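You operate a simulated robot arm through the tools that you are given. There is no shell and no other tool.

You run a simulated two-armed robot. Do the job below in one go: nothing can be reset, and whatever is moved stays where it is left.

## Task
Pump the dock's spare wheel to the pressure on its hub.
Fine: air dial back to 0 before the green fitting comes off and goes into its holder.

It is judged by the outcome, as a careful person would: the job done as asked, and still so three seconds after it is handed in. It fails if anything else is knocked over, pushed out of place, dropped, spilled or broken.

## Robot
Two 7-joint arms with two-finger parallel grippers on one trunk that stands fixed in place. Base frame: the origin is at the foot of the trunk, x ahead of it, y to its left, z up. Readings come in m, degrees, newtons and seconds.
The left shoulder is at [0.069, 0.182, 1.111], the right one opposite. With the tool pointing down near the work surface each hand reaches from about 0.1 to 0.72 m from the base axis, measured 20 degrees to its own side. Payload 3.91 kg a hand.
The TCP of each hand is the grasp point between the finger pads, 0.03 m short of the fingertips. In the tool frame z runs along the fingers and y along their closing line. The gripper opens to 0.11 m. The fingers are 0.02 m wide and 0.01 m thick; the gripper's body (0.048 by 0.112 m) begins 0.055 m behind the TCP.
Orientation is told as [roll, pitch, yaw] about the base's x, y, z axes, in that order, counted from this pose: with the fingers straight down and closing along the base's y, the tool's x points along the base's -x, its y along +y and its z along -z.

## Interface
- The arms move only by the tool arm_command. It takes "left_moves", "right_moves" or both (then of equal length, played together; a hand with none holds still); each is a list of rows, each a list of 3 entries, a list of its own where there are three numbers: the shift along the base's x, y, z in m, then the turn, a rotation vector about the base's x, y, z in rad, then the closure in counts, from 0 (fully open) to 255 (shut). In form: [[[x, y, z], [wx, wy, wz], gripper], ...]. A call has 1 to 20 rows; each row shifts and turns the commanded pose from where the row before left it. Rows are played at 5 a second. More than 0.05 m and 8.6 degrees between two rows, or a gripper value outside its range, and nothing of the call is played. A pose out of reach is approached as far as the arm can. The call stops where the force on the tool passes 40 N (or 10 N more than at its start, if that is more) or the arm is blocked; 0.2 s more then pass. Each finger travels about 0.072 m/s and halts on what it meets, pressing with about 21 N; the grip force reading is that of the motor and also rises with nothing between the fingers. The clock runs only during rows and for 0.2 s after the last one: add rows that do not move to give the fingers time. The reply holds the time, the measured pose of the TCP, the force on the tool along the base axes, the opening and the grip force, in the units named above and with some noise, with the torque about the TCP (base axes, N m) and any sound that the robot's microphone picked up, and new pictures: "views" is both (left out), scene, wrist or none (wrist: the cameras of the hands that moved).
- Cameras (640 x 400 px; columns grow to the right, rows downward): "scene" is now at [0.2074, 0.0377, 1.3299]; the picture's right is [0.40, -0.92, 0.00], its down [-0.27, -0.12, -0.95] and it looks along [0.88, 0.38, -0.30] (base axes); focal length 214 px, centre (320, 200). "left" rides on the left gripper at [0.072, -0.017, -0.103] in its tool frame; the picture's right is [0.23, 0.97, 0.00], its down [-0.76, 0.18, -0.62] and it looks along [-0.61, 0.14, 0.78] (tool axes); focal length 222 px, centre (320, 200). "right" rides on the right gripper at [0.072, 0.017, -0.103] in its tool frame; the picture's right is [-0.23, 0.97, 0.00], its down [-0.76, -0.18, -0.62] and it looks along [-0.61, -0.14, 0.78] (tool axes); focal length 222 px, centre (320, 200). There is no depth. A picture from a camera that has moved, and an enlarged one, comes with that camera's place and axes in the base frame and with its lens.
- lift_body(by): moves the trunk up (or, below 0, down) by that many m; the arms and the scene camera ride with it, the base frame stays. It gives what a move gives, with no picture.
- pan_tilt(pan, tilt): turns the head with the scene camera to pan (to the left, within 80 degrees either way) and tilt (down, from -29 to 69), counted from straight ahead of the robot (the tilt from the chest, where the trunk bows). It gives what a move gives, and a new picture of the scene camera.
- inspect(camera, box): a new picture of the part [left, top, right, bottom] of that camera's present view, enlarged. It takes no simulated time.
- sign_off(): hands the job in; it is judged then, once.

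Nothing tells you positions but the pictures and the camera data. Unless the task says otherwise, let go and move clear before handing in.

The tools are called after "Call:" as name(argument=value, ...) on one line, values as JSON. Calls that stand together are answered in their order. arm_command: Moves the arms, as the interface text tells. Its arguments: {"type":"object","properties":{"left_moves":{"type":"array","items":{"type":"array"}},"right_moves":{"type":"array","items":{"type":"array"}},"views":{"type":"string","enum":["both","scene","wrist","none"]}},"required":[]} The other tools are called the same way: lift_body (by) moves the trunk up or down; pan_tilt (pan, tilt) turns the head that bears the scene camera; inspect (camera, box) takes an enlarged picture of a part of a camera's view; sign_off () hands the job in.

At the start:

```text
time: 0.0
left_ee_pos: [0.3122, 0.4111, 1.2996]
left_orientation: [-0.1, -0.1, 0.0]
left_force: [-0.1, -0.2, -1.0]
left_torque: [0.03, -0.02, 0.0]
left_grip_width: 0.1104
left_grasp_force: 0.1
right_ee_pos: [0.3656, 0.002, 1.277]
right_orientation: [0.0, 0.0, 0.0]
right_force: [0.0, 0.5, 0.1]
right_torque: [-0.01, 0.01, -0.02]
right_grip_width: 0.1102
right_grasp_force: 0.0
trunk travel left (down, up): [-0.375, 0.139]
head pan, tilt (commanded): [23.5, 17.3]
```

scene: 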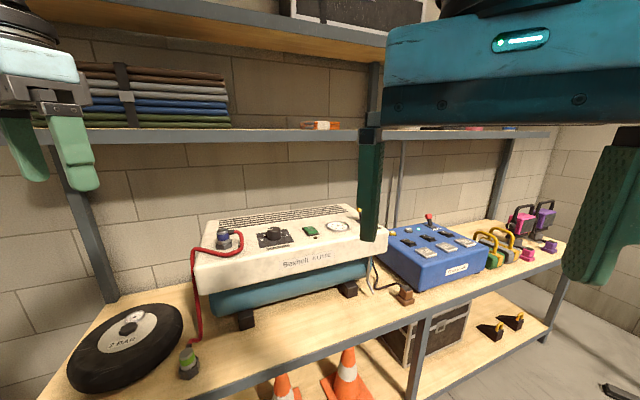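
right: 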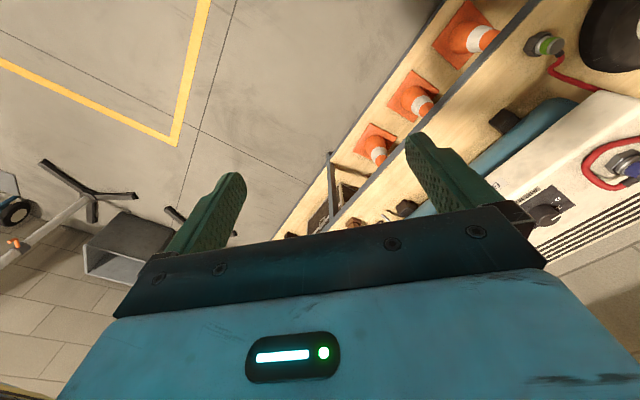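
left: 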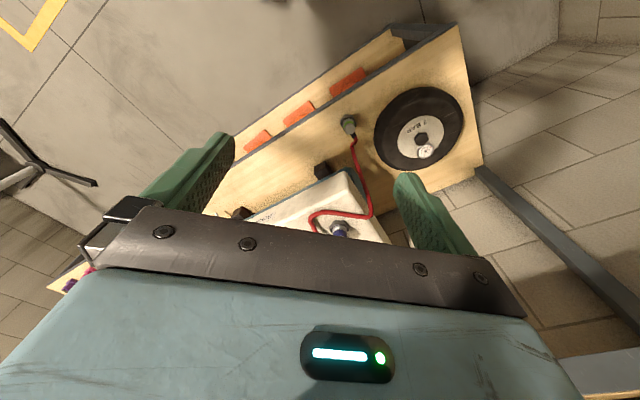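

The scene shows a shelf with a tyre on the left, a green air fitting in a holder at the front, a white compressor with a dial, a switch and a gauge, and a blue box to the right. I'll look closer at each before moving anything.

Call:
inspect(camera="scene", box=[60, 280, 220, 400])

Call:
inspect(camera="scene", box=[190, 190, 390, 315])

Call:
inspect(camera="left", box=[300, 60, 480, 250])

Call:
inspect(camera="scene", box=[360, 190, 580, 320])

```text
3.33 times, centred on (140, 340) of scene
camera zoom: at [0.2074, 0.0377, 1.3299], right [0.4, -0.92, 0.0], down [-0.27, -0.12, -0.95], along [0.88, 0.38, -0.3], focal length 715 px, centre (920, -267)
```

zoom: 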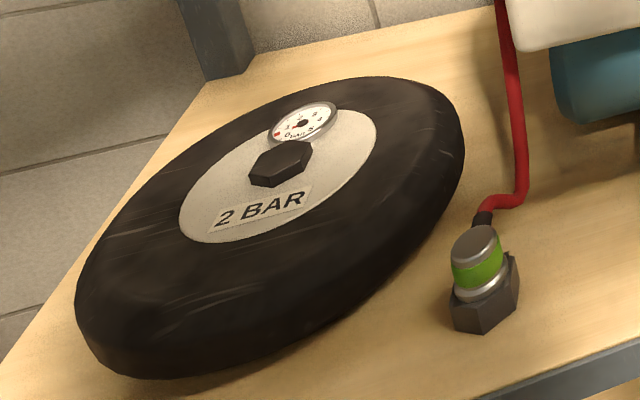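

```text
3.20 times, centred on (290, 252) of scene
camera zoom: at [0.2074, 0.0377, 1.3299], right [0.4, -0.92, 0.0], down [-0.27, -0.12, -0.95], along [0.88, 0.38, -0.3], focal length 686 px, centre (416, 32)
```

zoom: 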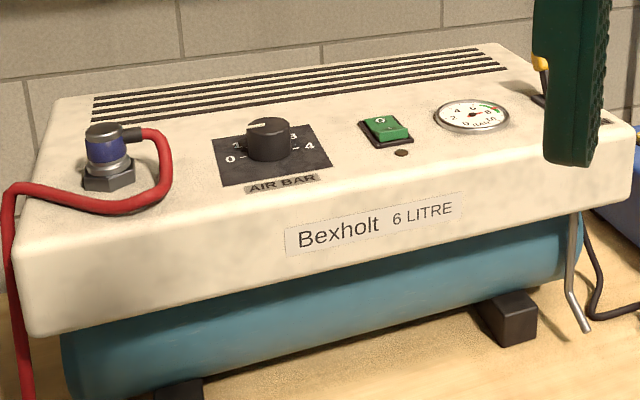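

```text
2.11 times, centred on (390, 155) of left
camera zoom: at [0.2384, 0.3937, 1.4022], right [-0.23, 0.97, 0.0], down [0.76, 0.18, 0.62], along [0.61, 0.14, -0.78], focal length 468 px, centre (173, 295)
```

zoom: 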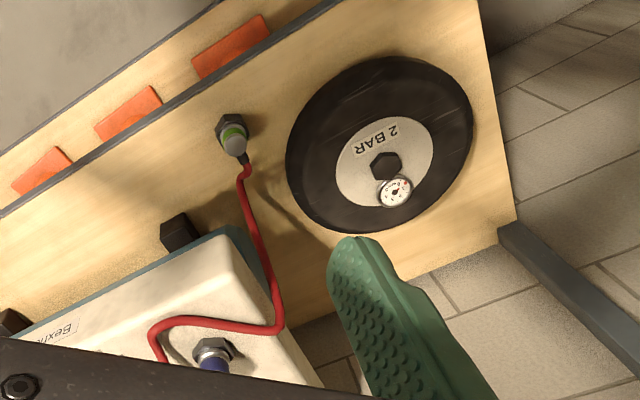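

```text
2.91 times, centred on (470, 255) of scene
camera zoom: at [0.2074, 0.0377, 1.3299], right [0.4, -0.92, 0.0], down [-0.27, -0.12, -0.95], along [0.88, 0.38, -0.3], focal length 624 px, centre (-116, 40)
```

zoom: 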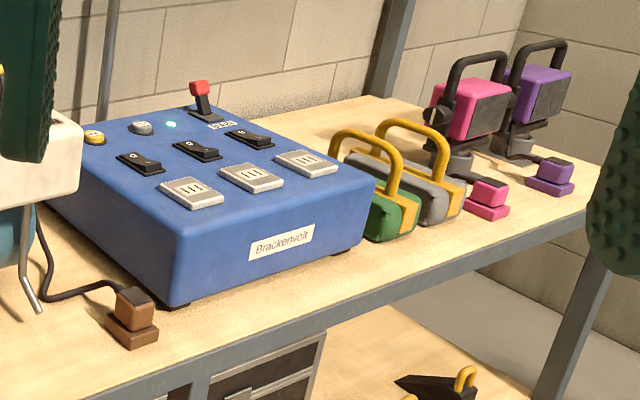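

The right hand blocks part of the head camera's view, so I'll move it aside to its right. Then I'll study the compressor controls and the wheel.

Call:
arm_command(right_moves=[[[-0.01, -0.05, 0], [0, 0, 0], 0], [[-0.01, -0.05, 0], [0, 0, 0], 0], [[-0.01, -0.05, 0], [0, 0, 0], 0], [[-0.01, -0.05, 0], [0, 0, 0], 0], [[-0.01, -0.05, 0], [0, 0, 0], 0], [[-0.01, -0.04, 0], [0, 0, 0], 0]], views="none")

Call:
pan_tilt(pan=35, tilt=32)

```text
refused: row 1 steps farther than a row can; nothing moved
```

```text
time: 0.8
left_ee_pos: [0.3123, 0.4115, 1.2998]
left_orientation: [0.1, 0.1, 0.0]
left_force: [0.6, -0.4, 0.1]
left_torque: [0.0, -0.02, 0.02]
left_grip_width: 0.11
left_grasp_force: 0.1
right_ee_pos: [0.3664, 0.0035, 1.2748]
right_orientation: [-0.2, 0.3, -0.1]
right_force: [-0.7, 0.0, 0.2]
right_torque: [0.01, -0.02, 0.0]
right_grip_width: 0.1102
right_grasp_force: 0.1
trunk travel left (down, up): [-0.375, 0.139]
head pan, tilt (commanded): [35.0, 32.0]
camera scene: at [0.205, 0.0412, 1.3239], right [0.44, -0.9, 0.0], down [-0.32, -0.16, -0.93], along [0.84, 0.41, -0.36], focal length 214 px, centre (320, 200)
```

scene: 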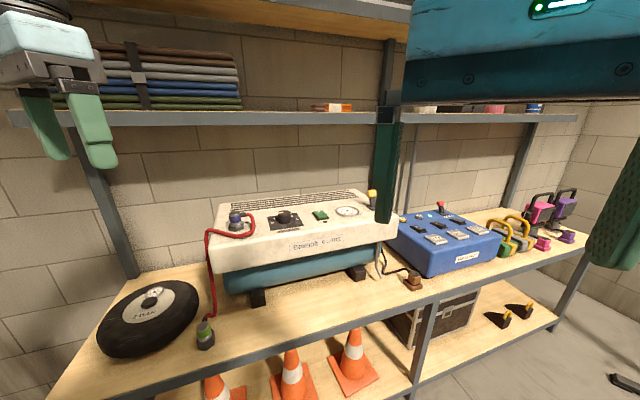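

The head is still turning towards where I sent it. I'll move the right hand aside in smaller steps.

Call:
arm_command(right_moves=[[[-0.01, -0.045, 0], [0, 0, 0], 0], [[-0.01, -0.045, 0], [0, 0, 0], 0], [[-0.01, -0.045, 0], [0, 0, 0], 0], [[-0.01, -0.045, 0], [0, 0, 0], 0], [[-0.01, -0.045, 0], [0, 0, 0], 0], [[-0.01, -0.04, 0], [0, 0, 0], 0]], views="scene")

```text
time: 1.3
left_ee_pos: [0.3132, 0.4109, 1.2984]
left_orientation: [0.1, 0.0, 0.1]
left_force: [0.5, 0.3, -0.4]
left_torque: [-0.01, 0.0, 0.01]
left_grip_width: 0.11
left_grasp_force: 0.2
right_ee_pos: [0.3649, -0.0533, 1.27]
right_orientation: [-0.2, -0.1, -3.5]
right_force: [61.5, 42.1, -23.5]
right_torque: [-5.33, 4.43, -5.51]
right_grip_width: 0.1099
right_grasp_force: 0.0
trunk travel left (down, up): [-0.375, 0.139]
head pan, tilt (commanded): [35.0, 32.0]
stopped in row 2 (right hand): the force on the tool passed its limit at 81 N (the readings are from after the stop); the commanded pose is now the measured one
camera scene: at [0.2082, 0.0327, 1.3161], right [0.36, -0.93, 0.0], down [-0.41, -0.15, -0.9], along [0.84, 0.32, -0.43], focal length 214 px, centre (320, 200)
```

scene: 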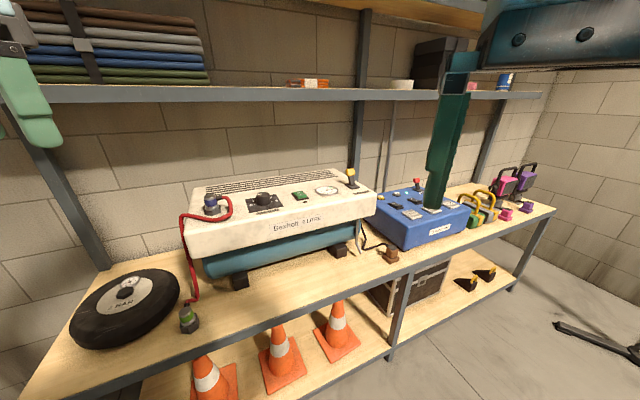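

The right hand touched the robot's own head while moving aside and pushed it round. I'll move the hand forward, away from the head, and then to the right.

Call:
arm_command(right_moves=[[[0.03, 0.0, -0.01], [0, 0, 0], 0], [[0.03, 0, -0.02], [0, 0, 0], 0], [[0.02, 0, -0.02], [0, 0, 0], 0]], views="both")

```text
time: 2.1
left_ee_pos: [0.3127, 0.4099, 1.2986]
left_orientation: [0.0, 0.0, 0.0]
left_force: [-0.7, 0.4, 0.2]
left_torque: [0.01, -0.04, 0.01]
left_grip_width: 0.1098
left_grasp_force: 0.1
right_ee_pos: [0.44, -0.0541, 1.2275]
right_orientation: [0.2, -0.2, -2.0]
right_force: [0.5, 0.3, 0.1]
right_torque: [0.01, 0.0, 0.0]
right_grip_width: 0.1101
right_grasp_force: 0.0
trunk travel left (down, up): [-0.375, 0.139]
head pan, tilt (commanded): [35.0, 32.0]
camera scene: at [0.1955, 0.0513, 1.3063], right [0.57, -0.82, 0.0], down [-0.43, -0.3, -0.85], along [0.69, 0.49, -0.53], focal length 214 px, centre (320, 200)
camera right: at [0.3663, -0.036, 1.3291], right [0.26, 0.97, 0.01], down [0.75, -0.21, 0.63], along [0.61, -0.16, -0.78], focal length 222 px, centre (320, 200)
```

scene: 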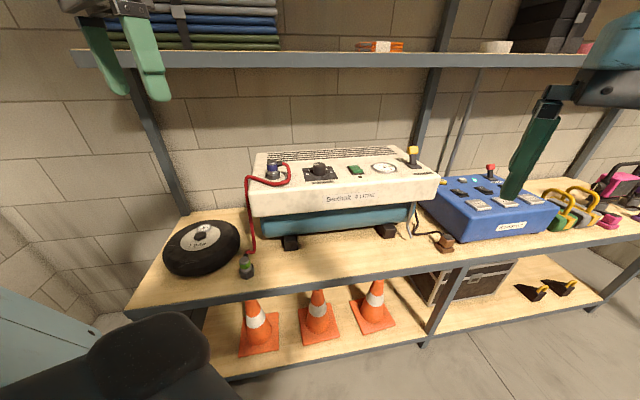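
right: 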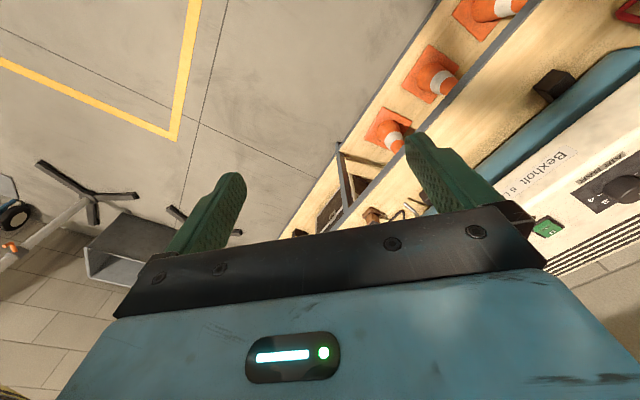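

The hand is clear now. I'll move it to the right and back, then look at the controls.

Call:
arm_command(right_moves=[[[0.0, -0.045, 0.0], [0, 0, 0], 0], [[0.0, -0.045, 0], [0, 0, 0], 0], [[0.0, -0.045, 0], [0, 0, 0], 0], [[-0.01, -0.045, 0], [0, 0, 0], 0], [[-0.02, -0.04, 0], [0, 0, 0], 0], [[-0.02, -0.04, 0], [0, 0, 0], 0]], views="scene")

```text
time: 3.5
left_ee_pos: [0.3115, 0.409, 1.3011]
left_orientation: [0.1, 0.0, 0.0]
left_force: [0.3, -0.2, 0.2]
left_torque: [0.05, -0.01, 0.02]
left_grip_width: 0.1099
left_grasp_force: 0.0
right_ee_pos: [0.3881, -0.3157, 1.2254]
right_orientation: [0.3, -0.4, -2.0]
right_force: [0.0, -0.2, 0.4]
right_torque: [0.02, -0.02, -0.01]
right_grip_width: 0.1097
right_grasp_force: 0.0
trunk travel left (down, up): [-0.375, 0.139]
head pan, tilt (commanded): [35.0, 32.0]
camera scene: at [0.1942, 0.0507, 1.3066], right [0.57, -0.82, 0.0], down [-0.43, -0.3, -0.85], along [0.7, 0.49, -0.53], focal length 214 px, centre (320, 200)
```

scene: 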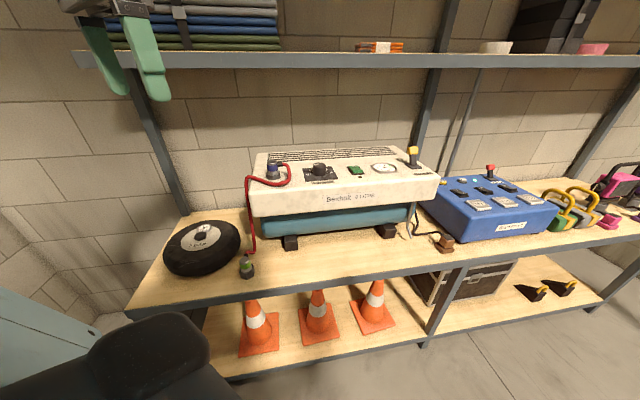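

Call:
inspect(camera="scene", box=[240, 140, 440, 265])

Call:
inspect(camera="scene", box=[335, 140, 445, 209])

Call:
inspect(camera="scene", box=[150, 210, 280, 290])

Call:
inspect(camera="scene", box=[255, 140, 345, 196])

Call:
inspect(camera="scene", box=[400, 140, 560, 260])

```text
3.20 times, centred on (340, 202) of scene
camera zoom: at [0.1942, 0.0507, 1.3066], right [0.57, -0.82, 0.0], down [-0.43, -0.3, -0.85], along [0.7, 0.49, -0.53], focal length 686 px, centre (256, 192)
```

zoom: 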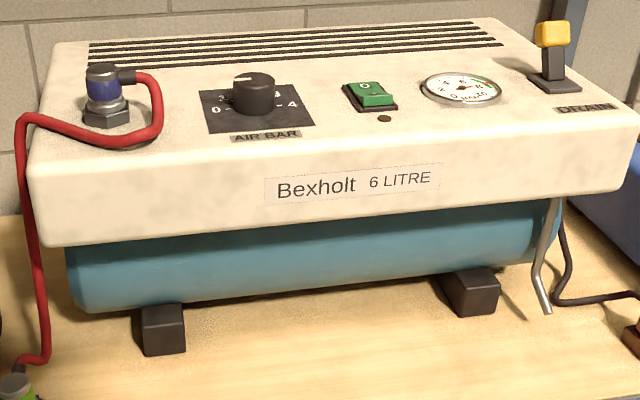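

```text
5.80 times, centred on (390, 174) of scene
camera zoom: at [0.1942, 0.0507, 1.3066], right [0.57, -0.82, 0.0], down [-0.43, -0.3, -0.85], along [0.7, 0.49, -0.53], focal length 1243 px, centre (-86, 348)
```

zoom: 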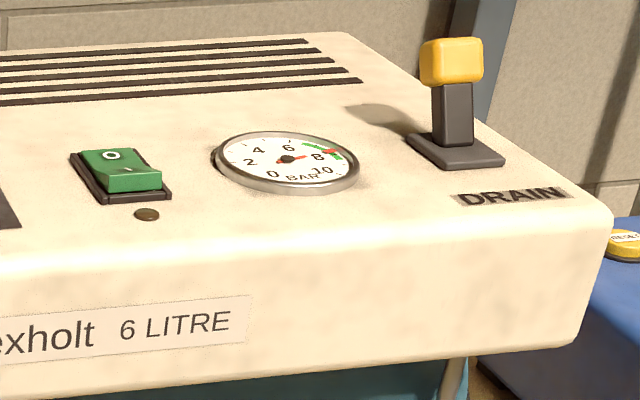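

```text
4.92 times, centred on (215, 250) of scene
camera zoom: at [0.1942, 0.0507, 1.3066], right [0.57, -0.82, 0.0], down [-0.43, -0.3, -0.85], along [0.7, 0.49, -0.53], focal length 1056 px, centre (837, -46)
```

zoom: 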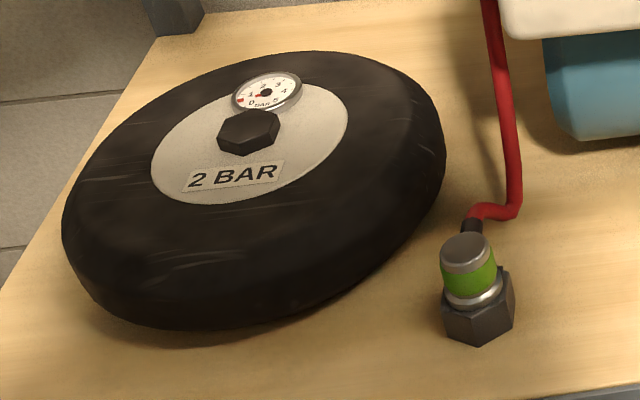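

```text
7.11 times, centred on (300, 168) of scene
camera zoom: at [0.1942, 0.0507, 1.3066], right [0.57, -0.82, 0.0], down [-0.43, -0.3, -0.85], along [0.7, 0.49, -0.53], focal length 1525 px, centre (462, 428)
```

zoom: 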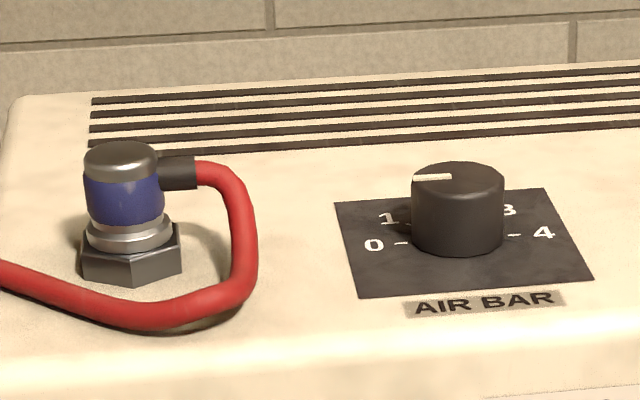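

```text
3.33 times, centred on (480, 200) of scene
camera zoom: at [0.1942, 0.0507, 1.3066], right [0.57, -0.82, 0.0], down [-0.43, -0.3, -0.85], along [0.7, 0.49, -0.53], focal length 715 px, centre (-213, 200)
```

zoom: 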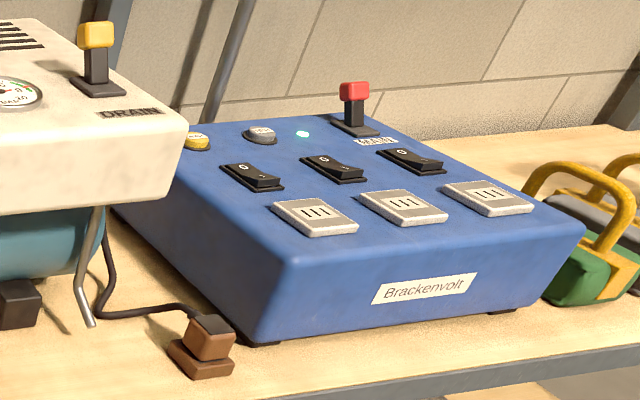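

The knob points at 0, the tank gauge reads about 7.5–8 bar, the hub label says 2 BAR, and the green fitting sits in a hex holder at the front of the shelf. I'll bring the left hand down near the fitting and wheel for a closer look.

Call:
arm_command(left_moves=[[[-0.01, 0.023, -0.04], [0, 0, 0], 0], [[-0.01, 0.023, -0.04], [0, 0, 0], 0], [[-0.01, 0.023, -0.04], [0, 0, 0], 0], [[-0.01, 0.023, -0.04], [0, 0, 0], 0], [[-0.01, 0.023, -0.04], [0, 0, 0], 0], [[-0.01, 0.023, -0.04], [0, 0, 0], 0]], views="both")

```text
time: 4.9
left_ee_pos: [0.2514, 0.5526, 1.0608]
left_orientation: [0.0, -0.1, 0.1]
left_force: [0.7, 0.3, 0.4]
left_torque: [0.04, 0.01, 0.03]
left_grip_width: 0.1101
left_grasp_force: 0.1
right_ee_pos: [0.3889, -0.3138, 1.2275]
right_orientation: [0.2, -0.4, -2.0]
right_force: [0.8, -1.0, -0.2]
right_torque: [0.01, -0.05, -0.03]
right_grip_width: 0.1099
right_grasp_force: 0.0
trunk travel left (down, up): [-0.375, 0.139]
head pan, tilt (commanded): [35.0, 32.0]
camera scene: at [0.195, 0.0523, 1.3064], right [0.57, -0.82, 0.0], down [-0.43, -0.3, -0.85], along [0.69, 0.49, -0.53], focal length 214 px, centre (320, 200)
camera left: at [0.1771, 0.5351, 1.1623], right [-0.23, 0.97, 0.0], down [0.76, 0.18, 0.62], along [0.61, 0.14, -0.78], focal length 222 px, centre (320, 200)
```

scene: 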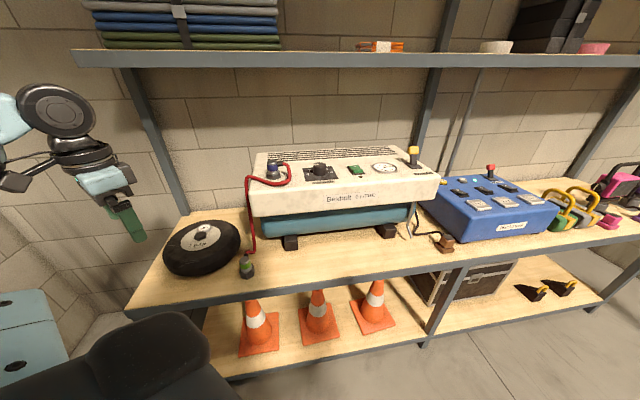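
left: 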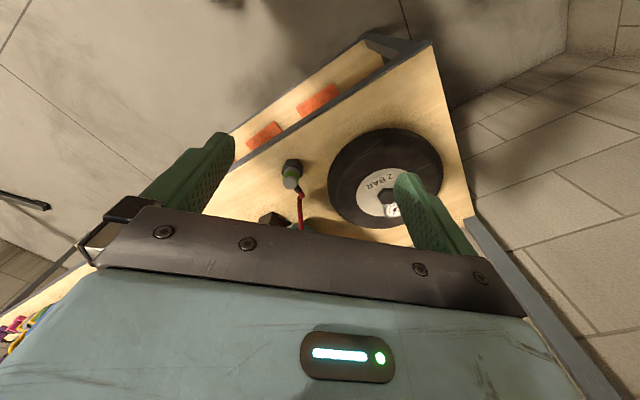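

Call:
inspect(camera="left", box=[260, 120, 460, 245])

Call:
inspect(camera="left", box=[265, 145, 329, 185])

```text
3.20 times, centred on (360, 182) of left
camera zoom: at [0.1771, 0.5351, 1.1623], right [-0.23, 0.97, 0.0], down [0.76, 0.18, 0.62], along [0.61, 0.14, -0.78], focal length 711 px, centre (192, 256)
```

zoom: 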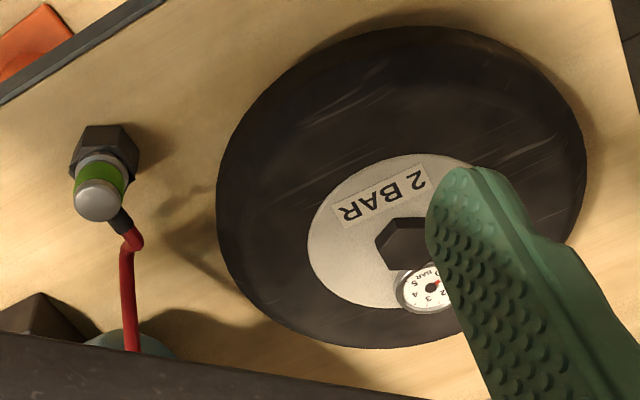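

```text
10.00 times, centred on (297, 165) of left
camera zoom: at [0.1771, 0.5351, 1.1623], right [-0.23, 0.97, 0.0], down [0.76, 0.18, 0.62], along [0.61, 0.14, -0.78], focal length 2221 px, centre (550, 550)
```

zoom: 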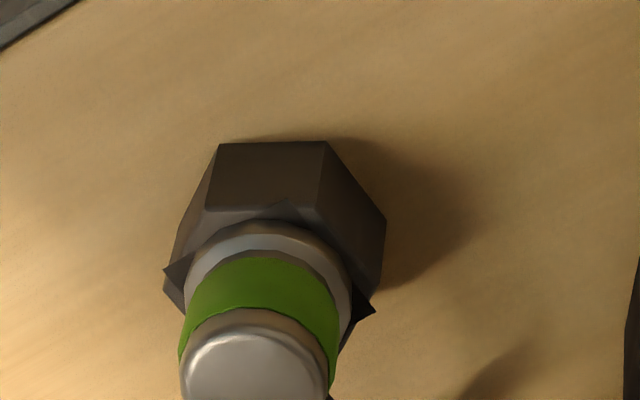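

The fitting is at about (0.46, 0.535, 0.75) and the hub hex at about (0.43, 0.74, 0.78). The hose leaves the fitting towards the back of the shelf. I'll yaw the left hand about 40° so its fingers close along the shelf, and move in front of the fitting for a good view.

Call:
arm_command(left_moves=[[[0.021, -0.022, -0.0233], [0, 0, 0.14], 0], [[0.021, -0.022, -0.0233], [0, 0, 0.14], 0], [[0.021, -0.022, -0.0233], [0, 0, 0.14], 0], [[0.021, -0.022, -0.0233], [0, 0, 0.14], 0], [[0.021, -0.022, -0.0233], [0, 0, 0.14], 0], [[0.021, -0.022, -0.0233], [0, 0, 0], 0]], views="both")

```text
time: 6.3
left_ee_pos: [0.3784, 0.4161, 0.9216]
left_orientation: [0.0, 0.0, 40.4]
left_force: [-1.1, 0.2, -2.3]
left_torque: [0.08, -0.04, 0.03]
left_grip_width: 0.11
left_grasp_force: 0.1
right_ee_pos: [0.3908, -0.3174, 1.2261]
right_orientation: [0.4, -0.5, -2.2]
right_force: [0.5, -1.3, -1.4]
right_torque: [0.06, 0.03, -0.01]
right_grip_width: 0.11
right_grasp_force: 0.0
trunk travel left (down, up): [-0.375, 0.139]
head pan, tilt (commanded): [35.0, 32.0]
camera scene: at [0.1946, 0.0495, 1.3064], right [0.57, -0.82, 0.0], down [-0.43, -0.3, -0.85], along [0.69, 0.49, -0.53], focal length 214 px, centre (320, 200)
camera left: at [0.3312, 0.3556, 1.0236], right [-0.8, 0.6, 0.0], down [0.46, 0.63, 0.63], along [0.37, 0.5, -0.78], focal length 222 px, centre (320, 200)
```

scene: 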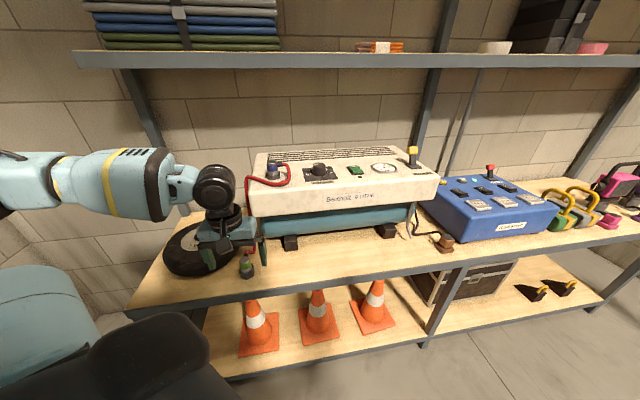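
left: 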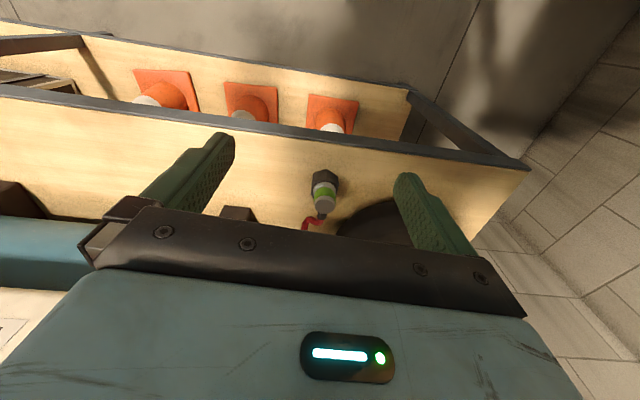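

Call:
inspect(camera="left", box=[270, 150, 382, 240])

Call:
inspect(camera="scene", box=[200, 200, 290, 290])

```text
4.44 times, centred on (326, 195) of left
camera zoom: at [0.3312, 0.3556, 1.0236], right [-0.8, 0.6, 0.0], down [0.46, 0.63, 0.63], along [0.37, 0.5, -0.78], focal length 987 px, centre (293, 222)
```

zoom: 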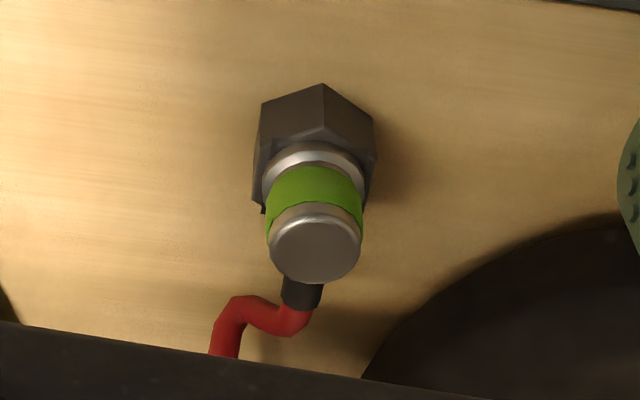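

```text
4.44 times, centred on (245, 245) of scene
camera zoom: at [0.1946, 0.0495, 1.3064], right [0.57, -0.82, 0.0], down [-0.43, -0.3, -0.85], along [0.69, 0.49, -0.53], focal length 953 px, centre (653, 0)
```

zoom: 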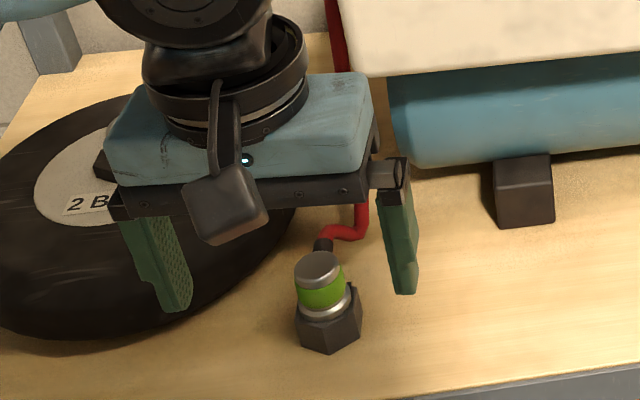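

The fitting's top is at about (0.455, 0.536, 0.767), roughly 32 mm across, with the shelf at about z 0.69. I'll move above it with the fingers half open.

Call:
arm_command(left_moves=[[[0.0195, 0.03, -0.015], [0, 0, 0], 60], [[0.0195, 0.03, -0.015], [0, 0, 0], 90], [[0.0195, 0.03, -0.015], [0, 0, 0], 90], [[0.0185, 0.0296, -0.015], [0, 0, 0], 90], [[0, 0, 0], [0, 0, 0], 90]], views="both")

```text
time: 7.5
left_ee_pos: [0.456, 0.5374, 0.8605]
left_orientation: [0.0, -0.1, 40.1]
left_force: [0.8, 0.3, -0.2]
left_torque: [0.0, -0.03, 0.01]
left_grip_width: 0.0713
left_grasp_force: 0.2
right_ee_pos: [0.3891, -0.3147, 1.2267]
right_orientation: [0.1, -0.4, -1.9]
right_force: [-0.2, 0.5, -0.1]
right_torque: [-0.01, 0.03, -0.04]
right_grip_width: 0.1101
right_grasp_force: 0.0
trunk travel left (down, up): [-0.375, 0.139]
head pan, tilt (commanded): [35.0, 32.0]
camera scene: at [0.1948, 0.0517, 1.3064], right [0.57, -0.82, 0.0], down [-0.43, -0.3, -0.85], along [0.69, 0.49, -0.53], focal length 214 px, centre (320, 200)
camera left: at [0.4096, 0.4771, 0.9628], right [-0.8, 0.6, 0.0], down [0.47, 0.63, 0.62], along [0.37, 0.5, -0.78], focal length 222 px, centre (320, 200)
```

scene: 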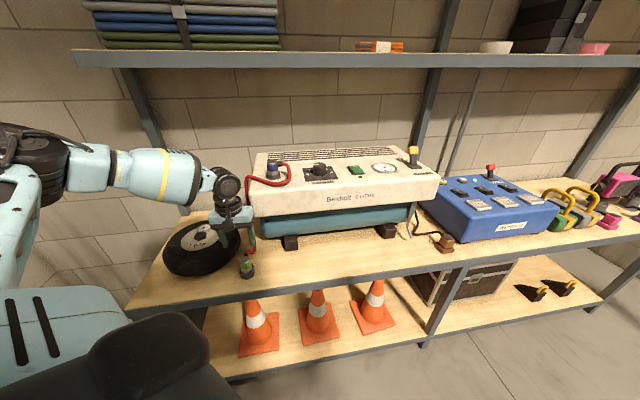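
left: 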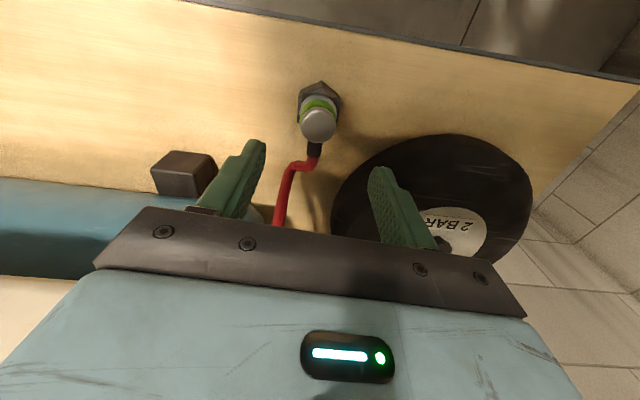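

Call:
inspect(camera="left", box=[270, 60, 366, 160])

Call:
inspect(camera="scene", box=[200, 190, 290, 290])

```text
4.00 times, centred on (318, 110) of left
camera zoom: at [0.4096, 0.4771, 0.9628], right [-0.8, 0.6, 0.0], down [0.47, 0.63, 0.62], along [0.37, 0.5, -0.78], focal length 888 px, centre (328, 560)
```

zoom: 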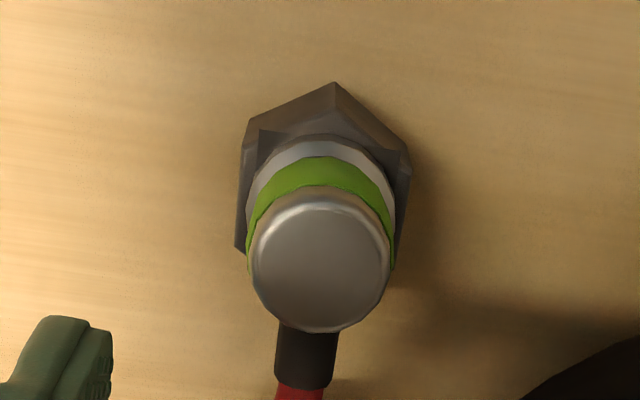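

```text
4.00 times, centred on (245, 240) of scene
camera zoom: at [0.1948, 0.0517, 1.3064], right [0.57, -0.82, 0.0], down [-0.43, -0.3, -0.85], along [0.69, 0.49, -0.53], focal length 858 px, centre (620, 40)
```

zoom: 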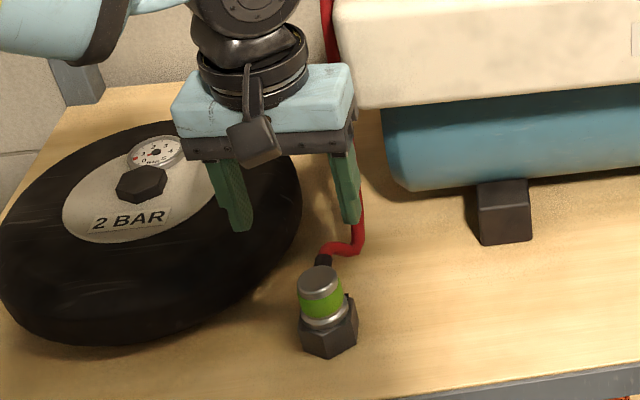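

The fitting lies directly under the hand, to within about 3 mm. I'll go down to grip height and check before closing.

Call:
arm_command(left_moves=[[[-0.001, -0.001, -0.03], [0, 0, 0], 90], [[-0.001, -0.001, -0.03], [0, 0, 0], 90], [[0, 0, -0.025], [0, 0, 0], 90], [[0, 0, -0.016], [0, 0, 0], 90], [[0, 0, 0], [0, 0, 0], 90]], views="both")

```text
time: 8.7
left_ee_pos: [0.4535, 0.5352, 0.759]
left_orientation: [0.0, 0.0, 40.1]
left_force: [0.0, -0.1, 0.2]
left_torque: [0.01, -0.01, 0.0]
left_grip_width: 0.0711
left_grasp_force: 0.1
right_ee_pos: [0.3896, -0.314, 1.2279]
right_orientation: [0.3, -0.5, -2.1]
right_force: [-0.2, 0.9, 0.0]
right_torque: [0.01, 0.05, -0.04]
right_grip_width: 0.1099
right_grasp_force: 0.1
trunk travel left (down, up): [-0.375, 0.139]
head pan, tilt (commanded): [35.0, 32.0]
camera scene: at [0.195, 0.0518, 1.3064], right [0.57, -0.82, 0.0], down [-0.43, -0.3, -0.85], along [0.69, 0.49, -0.53], focal length 214 px, centre (320, 200)
camera left: at [0.4079, 0.475, 0.8615], right [-0.8, 0.6, 0.0], down [0.47, 0.63, 0.62], along [0.37, 0.5, -0.78], focal length 222 px, centre (320, 200)
```

scene: 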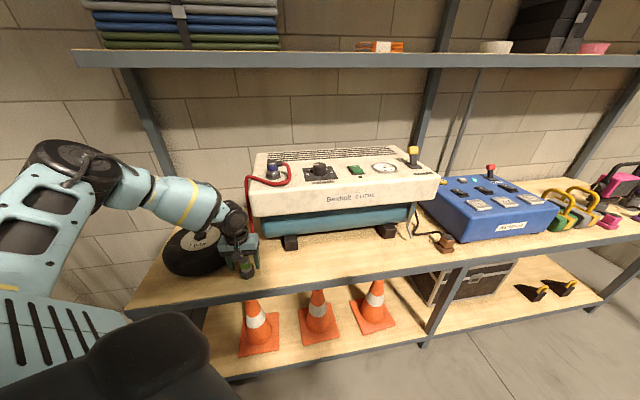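
left: 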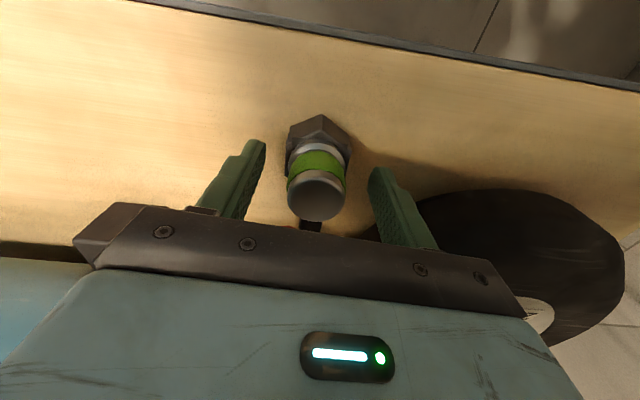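

The fitting sits centred between the fingers, so I'll close the grip.

Call:
arm_command(left_moves=[[[0, 0, 0], [0, 0, 0], 160], [[0, 0, 0], [0, 0, 0], 255], [[0, 0, 0], [0, 0, 0], 255], [[0, 0, 0], [0, 0, 0], 255]], views="wrist")

```text
time: 9.7
left_ee_pos: [0.4558, 0.5333, 0.759]
left_orientation: [-0.1, -0.1, 40.1]
left_force: [7.1, -12.8, -8.3]
left_torque: [-0.77, -0.78, -0.29]
left_grip_width: 0.0489
left_grasp_force: 45.0
right_ee_pos: [0.3902, -0.3144, 1.226]
right_orientation: [0.4, -0.2, -2.0]
right_force: [-0.3, -0.2, 0.2]
right_torque: [0.03, 0.0, 0.02]
right_grip_width: 0.1104
right_grasp_force: 0.0
trunk travel left (down, up): [-0.375, 0.139]
head pan, tilt (commanded): [35.0, 32.0]
camera left: at [0.409, 0.4739, 0.8617], right [-0.8, 0.6, 0.0], down [0.47, 0.63, 0.62], along [0.37, 0.5, -0.78], focal length 222 px, centre (320, 200)
```

left: 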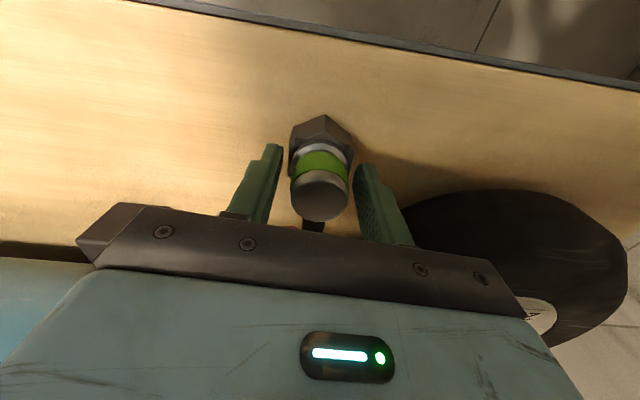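

The fingers stopped at 49 mm, which means the tips met the hex holder rather than the fitting. I'll open, rise about 10 mm and look again.

Call:
arm_command(left_moves=[[[0, 0, 0], [0, 0, 0], 90], [[0, 0, 0], [0, 0, 0], 90], [[-0.002, 0.002, 0.01], [0, 0, 0], 90], [[0, 0, 0], [0, 0, 0], 90]], views="wrist")

Call:
inspect(camera="left", box=[230, 90, 410, 240])

Call:
inspect(camera="scene", box=[215, 225, 275, 285])

```text
time: 10.7
left_ee_pos: [0.4512, 0.5365, 0.7696]
left_orientation: [0.0, 0.0, 40.1]
left_force: [-0.1, -0.2, 0.1]
left_torque: [0.0, 0.0, -0.02]
left_grip_width: 0.0712
left_grasp_force: 0.1
right_ee_pos: [0.3907, -0.3144, 1.227]
right_orientation: [0.2, -0.4, -2.0]
right_force: [-0.5, 0.1, -0.1]
right_torque: [-0.01, -0.02, -0.01]
right_grip_width: 0.1098
right_grasp_force: 0.1
trunk travel left (down, up): [-0.375, 0.139]
head pan, tilt (commanded): [35.0, 32.0]
camera left: at [0.4059, 0.4775, 0.8718], right [-0.8, 0.6, 0.0], down [0.47, 0.63, 0.62], along [0.37, 0.5, -0.78], focal length 222 px, centre (320, 200)
```

left: 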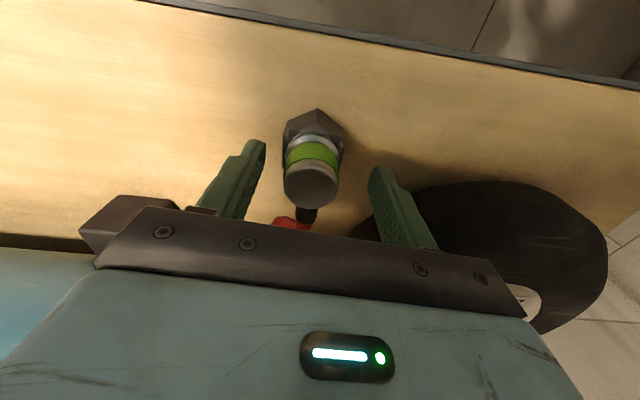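

```text
2.67 times, centred on (320, 165) of left
camera zoom: at [0.4059, 0.4775, 0.8718], right [-0.8, 0.6, 0.0], down [0.47, 0.63, 0.62], along [0.37, 0.5, -0.78], focal length 592 px, centre (320, 293)
```

zoom: 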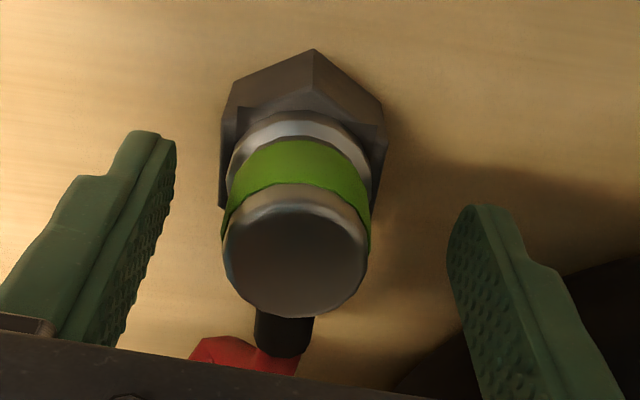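

```text
6.67 times, centred on (245, 255) of scene
camera zoom: at [0.1954, 0.0518, 1.3063], right [0.57, -0.82, 0.0], down [-0.43, -0.3, -0.85], along [0.69, 0.49, -0.53], focal length 1430 px, centre (820, -167)
```

zoom: 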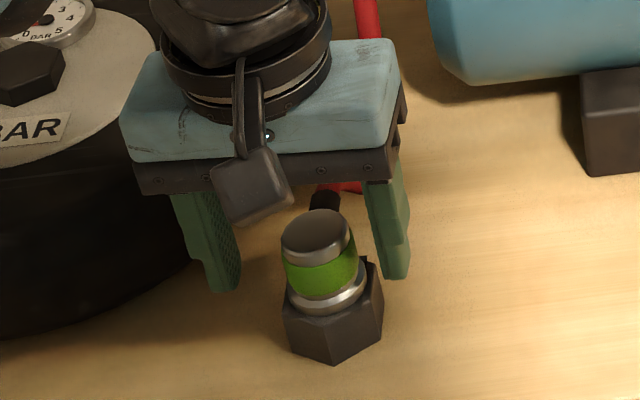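

The holder hasn't shifted, and the fingertips are now above the hex rim. I'll re-centre by about 5 mm and close.

Call:
arm_command(left_moves=[[[0.004, -0.003, 0], [0, 0, 0], 90], [[0, 0, 0], [0, 0, 0], 140], [[0, 0, 0], [0, 0, 0], 255], [[0, 0, 0], [0, 0, 0], 255], [[0, 0, 0], [0, 0, 0], 255]], views="wrist")

Call:
inspect(camera="left", box=[230, 90, 410, 240])

```text
time: 11.9
left_ee_pos: [0.4554, 0.5334, 0.7693]
left_orientation: [0.0, 0.0, 40.1]
left_force: [-0.4, 0.2, -0.2]
left_torque: [0.04, 0.01, -0.06]
left_grip_width: 0.031
left_grasp_force: 20.6
right_ee_pos: [0.3902, -0.315, 1.2279]
right_orientation: [0.2, -0.5, -1.9]
right_force: [-0.5, -0.4, 1.3]
right_torque: [0.0, 0.0, 0.03]
right_grip_width: 0.1101
right_grasp_force: 0.1
trunk travel left (down, up): [-0.375, 0.139]
head pan, tilt (commanded): [35.0, 32.0]
camera left: at [0.4097, 0.4739, 0.8717], right [-0.8, 0.6, 0.0], down [0.47, 0.63, 0.62], along [0.37, 0.5, -0.78], focal length 222 px, centre (320, 200)
```

left: 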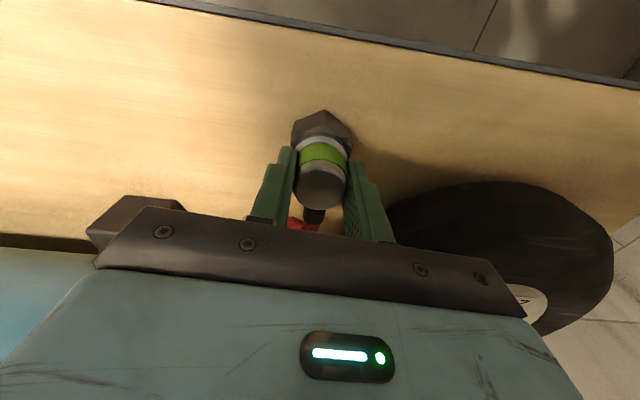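

```text
2.67 times, centred on (320, 165) of left
camera zoom: at [0.4097, 0.4739, 0.8717], right [-0.8, 0.6, 0.0], down [0.47, 0.63, 0.62], along [0.37, 0.5, -0.78], focal length 592 px, centre (320, 293)
```

zoom: 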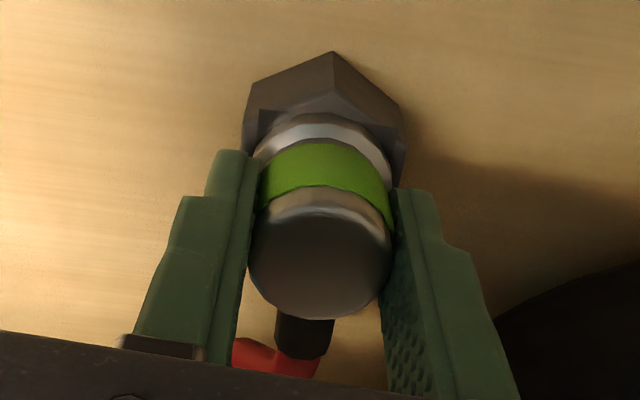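

The fitting is gripped at 31 mm with little side force. I'll lift slowly and watch the force.

Call:
arm_command(left_moves=[[[0, 0, 0.01], [0, 0, 0], 255], [[0, 0, 0.01], [0, 0, 0], 255], [[0, 0, 0.015], [0, 0, 0], 255], [[0, 0, 0.015], [0, 0, 0], 255]], views="both")

Call:
inspect(camera="scene", box=[205, 200, 285, 290])

Call:
inspect(camera="left", box=[230, 60, 410, 240])

```text
time: 12.9
left_ee_pos: [0.4553, 0.5324, 0.8205]
left_orientation: [0.0, 0.0, 40.2]
left_force: [0.1, 0.6, -0.5]
left_torque: [-0.01, 0.02, 0.0]
left_grip_width: 0.0308
left_grasp_force: 21.2
right_ee_pos: [0.3899, -0.3137, 1.2267]
right_orientation: [0.2, -0.3, -1.9]
right_force: [-0.6, -1.0, -0.1]
right_torque: [-0.03, 0.0, 0.01]
right_grip_width: 0.1099
right_grasp_force: 0.1
trunk travel left (down, up): [-0.375, 0.139]
head pan, tilt (commanded): [35.0, 32.0]
heard: snap
camera scene: at [0.1951, 0.0518, 1.3064], right [0.57, -0.82, 0.0], down [-0.43, -0.3, -0.85], along [0.69, 0.49, -0.53], focal length 214 px, centre (320, 200)
camera left: at [0.409, 0.4735, 0.922], right [-0.8, 0.6, 0.0], down [0.47, 0.63, 0.62], along [0.37, 0.5, -0.78], focal length 222 px, centre (320, 200)
```

scene: 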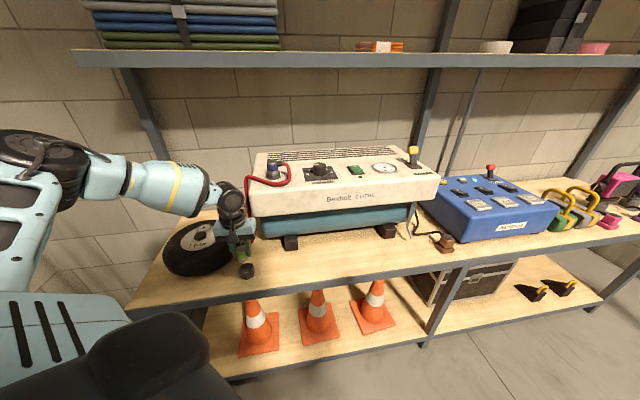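
left: 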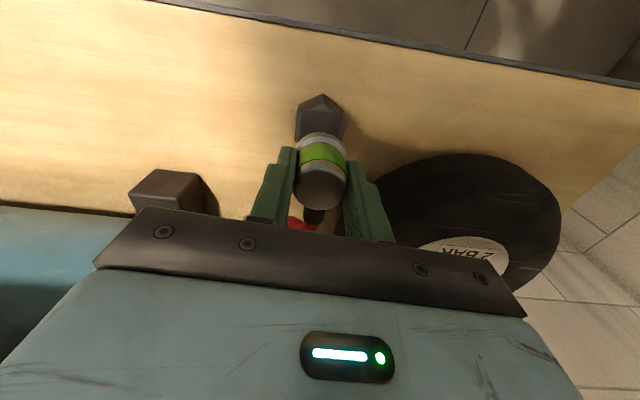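

```text
4.44 times, centred on (245, 245) of scene
camera zoom: at [0.1951, 0.0518, 1.3064], right [0.57, -0.82, 0.0], down [-0.43, -0.3, -0.85], along [0.69, 0.49, -0.53], focal length 953 px, centre (653, 0)
```

zoom: 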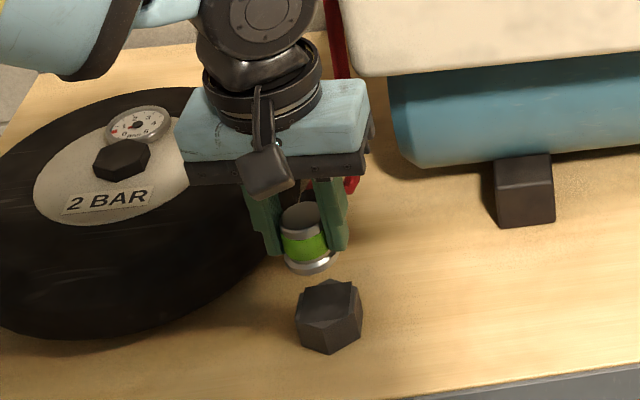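

```text
2.22 times, centred on (320, 150) of left
camera zoom: at [0.409, 0.4735, 0.922], right [-0.8, 0.6, 0.0], down [0.47, 0.63, 0.62], along [0.37, 0.5, -0.78], focal length 494 px, centre (320, 311)
```

zoom: 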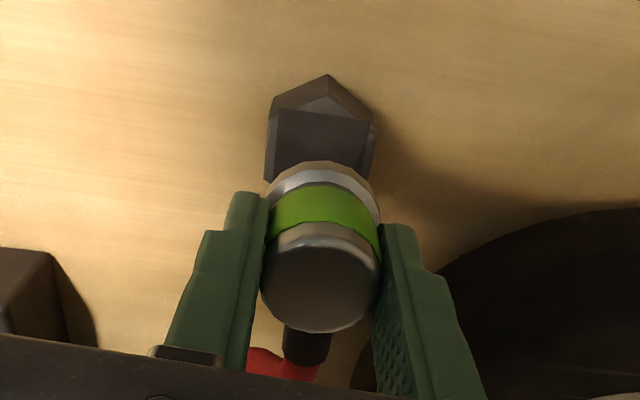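

The fitting came free with a snap and is held firmly. I'll raise it and carry it over the wheel hub, which also tests the reach.

Call:
arm_command(left_moves=[[[0, 0, 0.04], [0, 0, 0], 255], [[0, 0, 0.04], [0, 0, 0], 255], [[-0.0045, 0.042, 0], [0, 0, 0], 255], [[-0.0045, 0.042, 0], [0, 0, 0], 255], [[-0.0045, 0.042, 0], [0, 0, 0], 255], [[-0.0045, 0.042, 0], [0, 0, 0], 255]], views="both")

```text
time: 14.3
left_ee_pos: [0.4374, 0.7005, 0.8993]
left_orientation: [-0.1, 0.1, 40.1]
left_force: [-0.1, 0.7, 0.3]
left_torque: [-0.01, -0.01, 0.0]
left_grip_width: 0.0311
left_grasp_force: 21.1
right_ee_pos: [0.3901, -0.3138, 1.2277]
right_orientation: [0.2, -0.4, -2.0]
right_force: [1.2, -0.1, -0.7]
right_torque: [0.04, -0.01, -0.01]
right_grip_width: 0.1099
right_grasp_force: 0.0
trunk travel left (down, up): [-0.375, 0.139]
head pan, tilt (commanded): [35.0, 32.0]
camera scene: at [0.1954, 0.0522, 1.3063], right [0.57, -0.82, 0.0], down [-0.43, -0.3, -0.85], along [0.69, 0.49, -0.53], focal length 214 px, centre (320, 200)
camera left: at [0.3906, 0.6408, 1.0012], right [-0.8, 0.6, 0.0], down [0.47, 0.63, 0.62], along [0.37, 0.5, -0.78], focal length 222 px, centre (320, 200)
```

scene: 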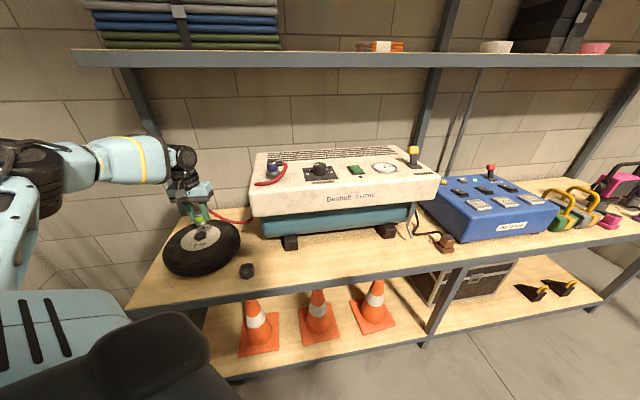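
left: 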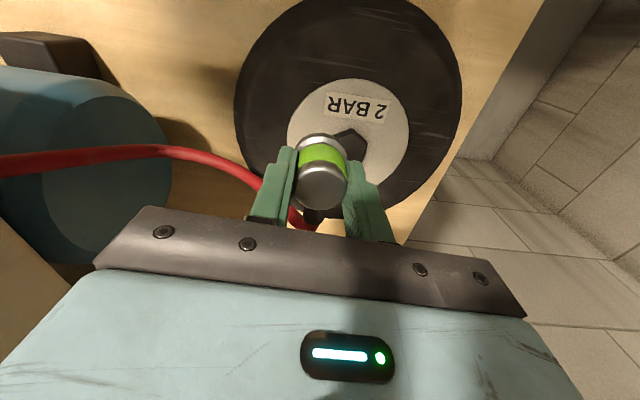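

Call:
inspect(camera="left", box=[230, 70, 430, 220])

Call:
inspect(camera="scene", box=[155, 190, 255, 280])

```text
2.67 times, centred on (330, 145) of left
camera zoom: at [0.3906, 0.6408, 1.0012], right [-0.8, 0.6, 0.0], down [0.47, 0.63, 0.62], along [0.37, 0.5, -0.78], focal length 592 px, centre (293, 347)
```

zoom: 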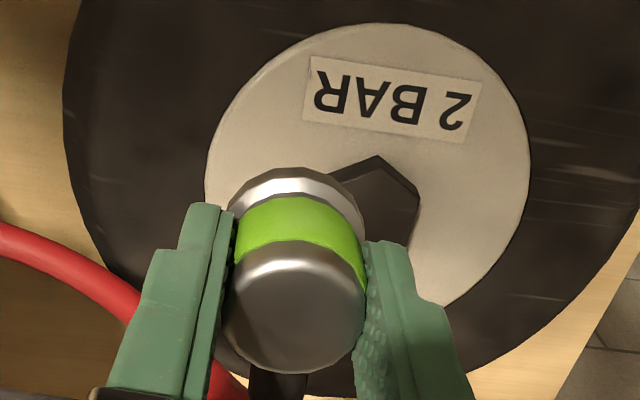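

```text
4.44 times, centred on (205, 235) of scene
camera zoom: at [0.1954, 0.0522, 1.3063], right [0.57, -0.82, 0.0], down [-0.43, -0.3, -0.85], along [0.69, 0.49, -0.53], focal length 953 px, centre (831, 44)
```

zoom: 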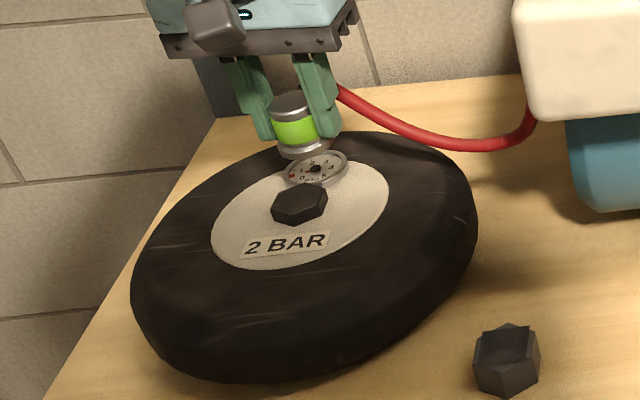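

Call:
inspect(camera="scene", box=[225, 250, 270, 285])

Call:
inspect(camera="scene", box=[190, 200, 240, 250])

```text
11.43 times, centred on (248, 268) of scene
camera zoom: at [0.1954, 0.0522, 1.3063], right [0.57, -0.82, 0.0], down [-0.43, -0.3, -0.85], along [0.69, 0.49, -0.53], focal length 2451 px, centre (1149, -571)
```

zoom: 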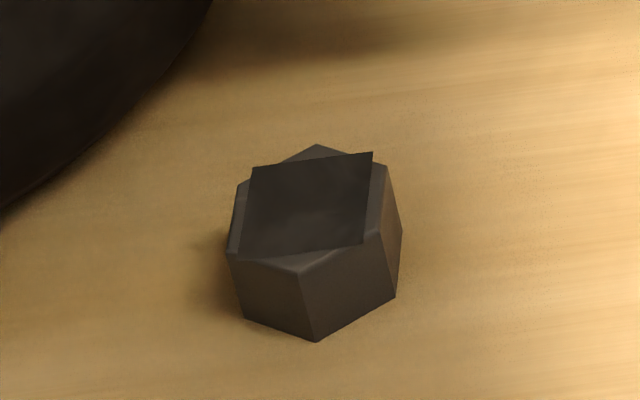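

```text
8.00 times, centred on (215, 225) of scene
camera zoom: at [0.1954, 0.0522, 1.3063], right [0.57, -0.82, 0.0], down [-0.43, -0.3, -0.85], along [0.69, 0.49, -0.53], focal length 1716 px, centre (1160, 0)
```

zoom: 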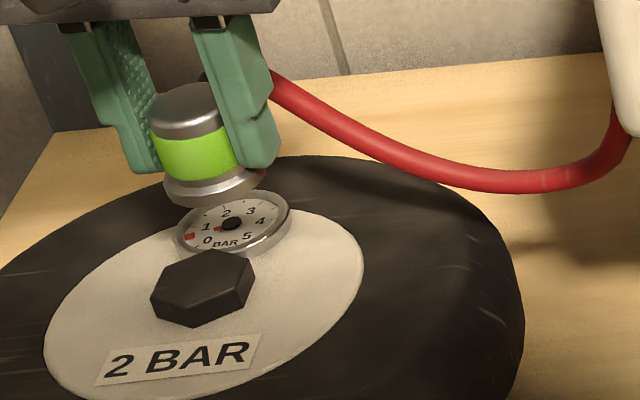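

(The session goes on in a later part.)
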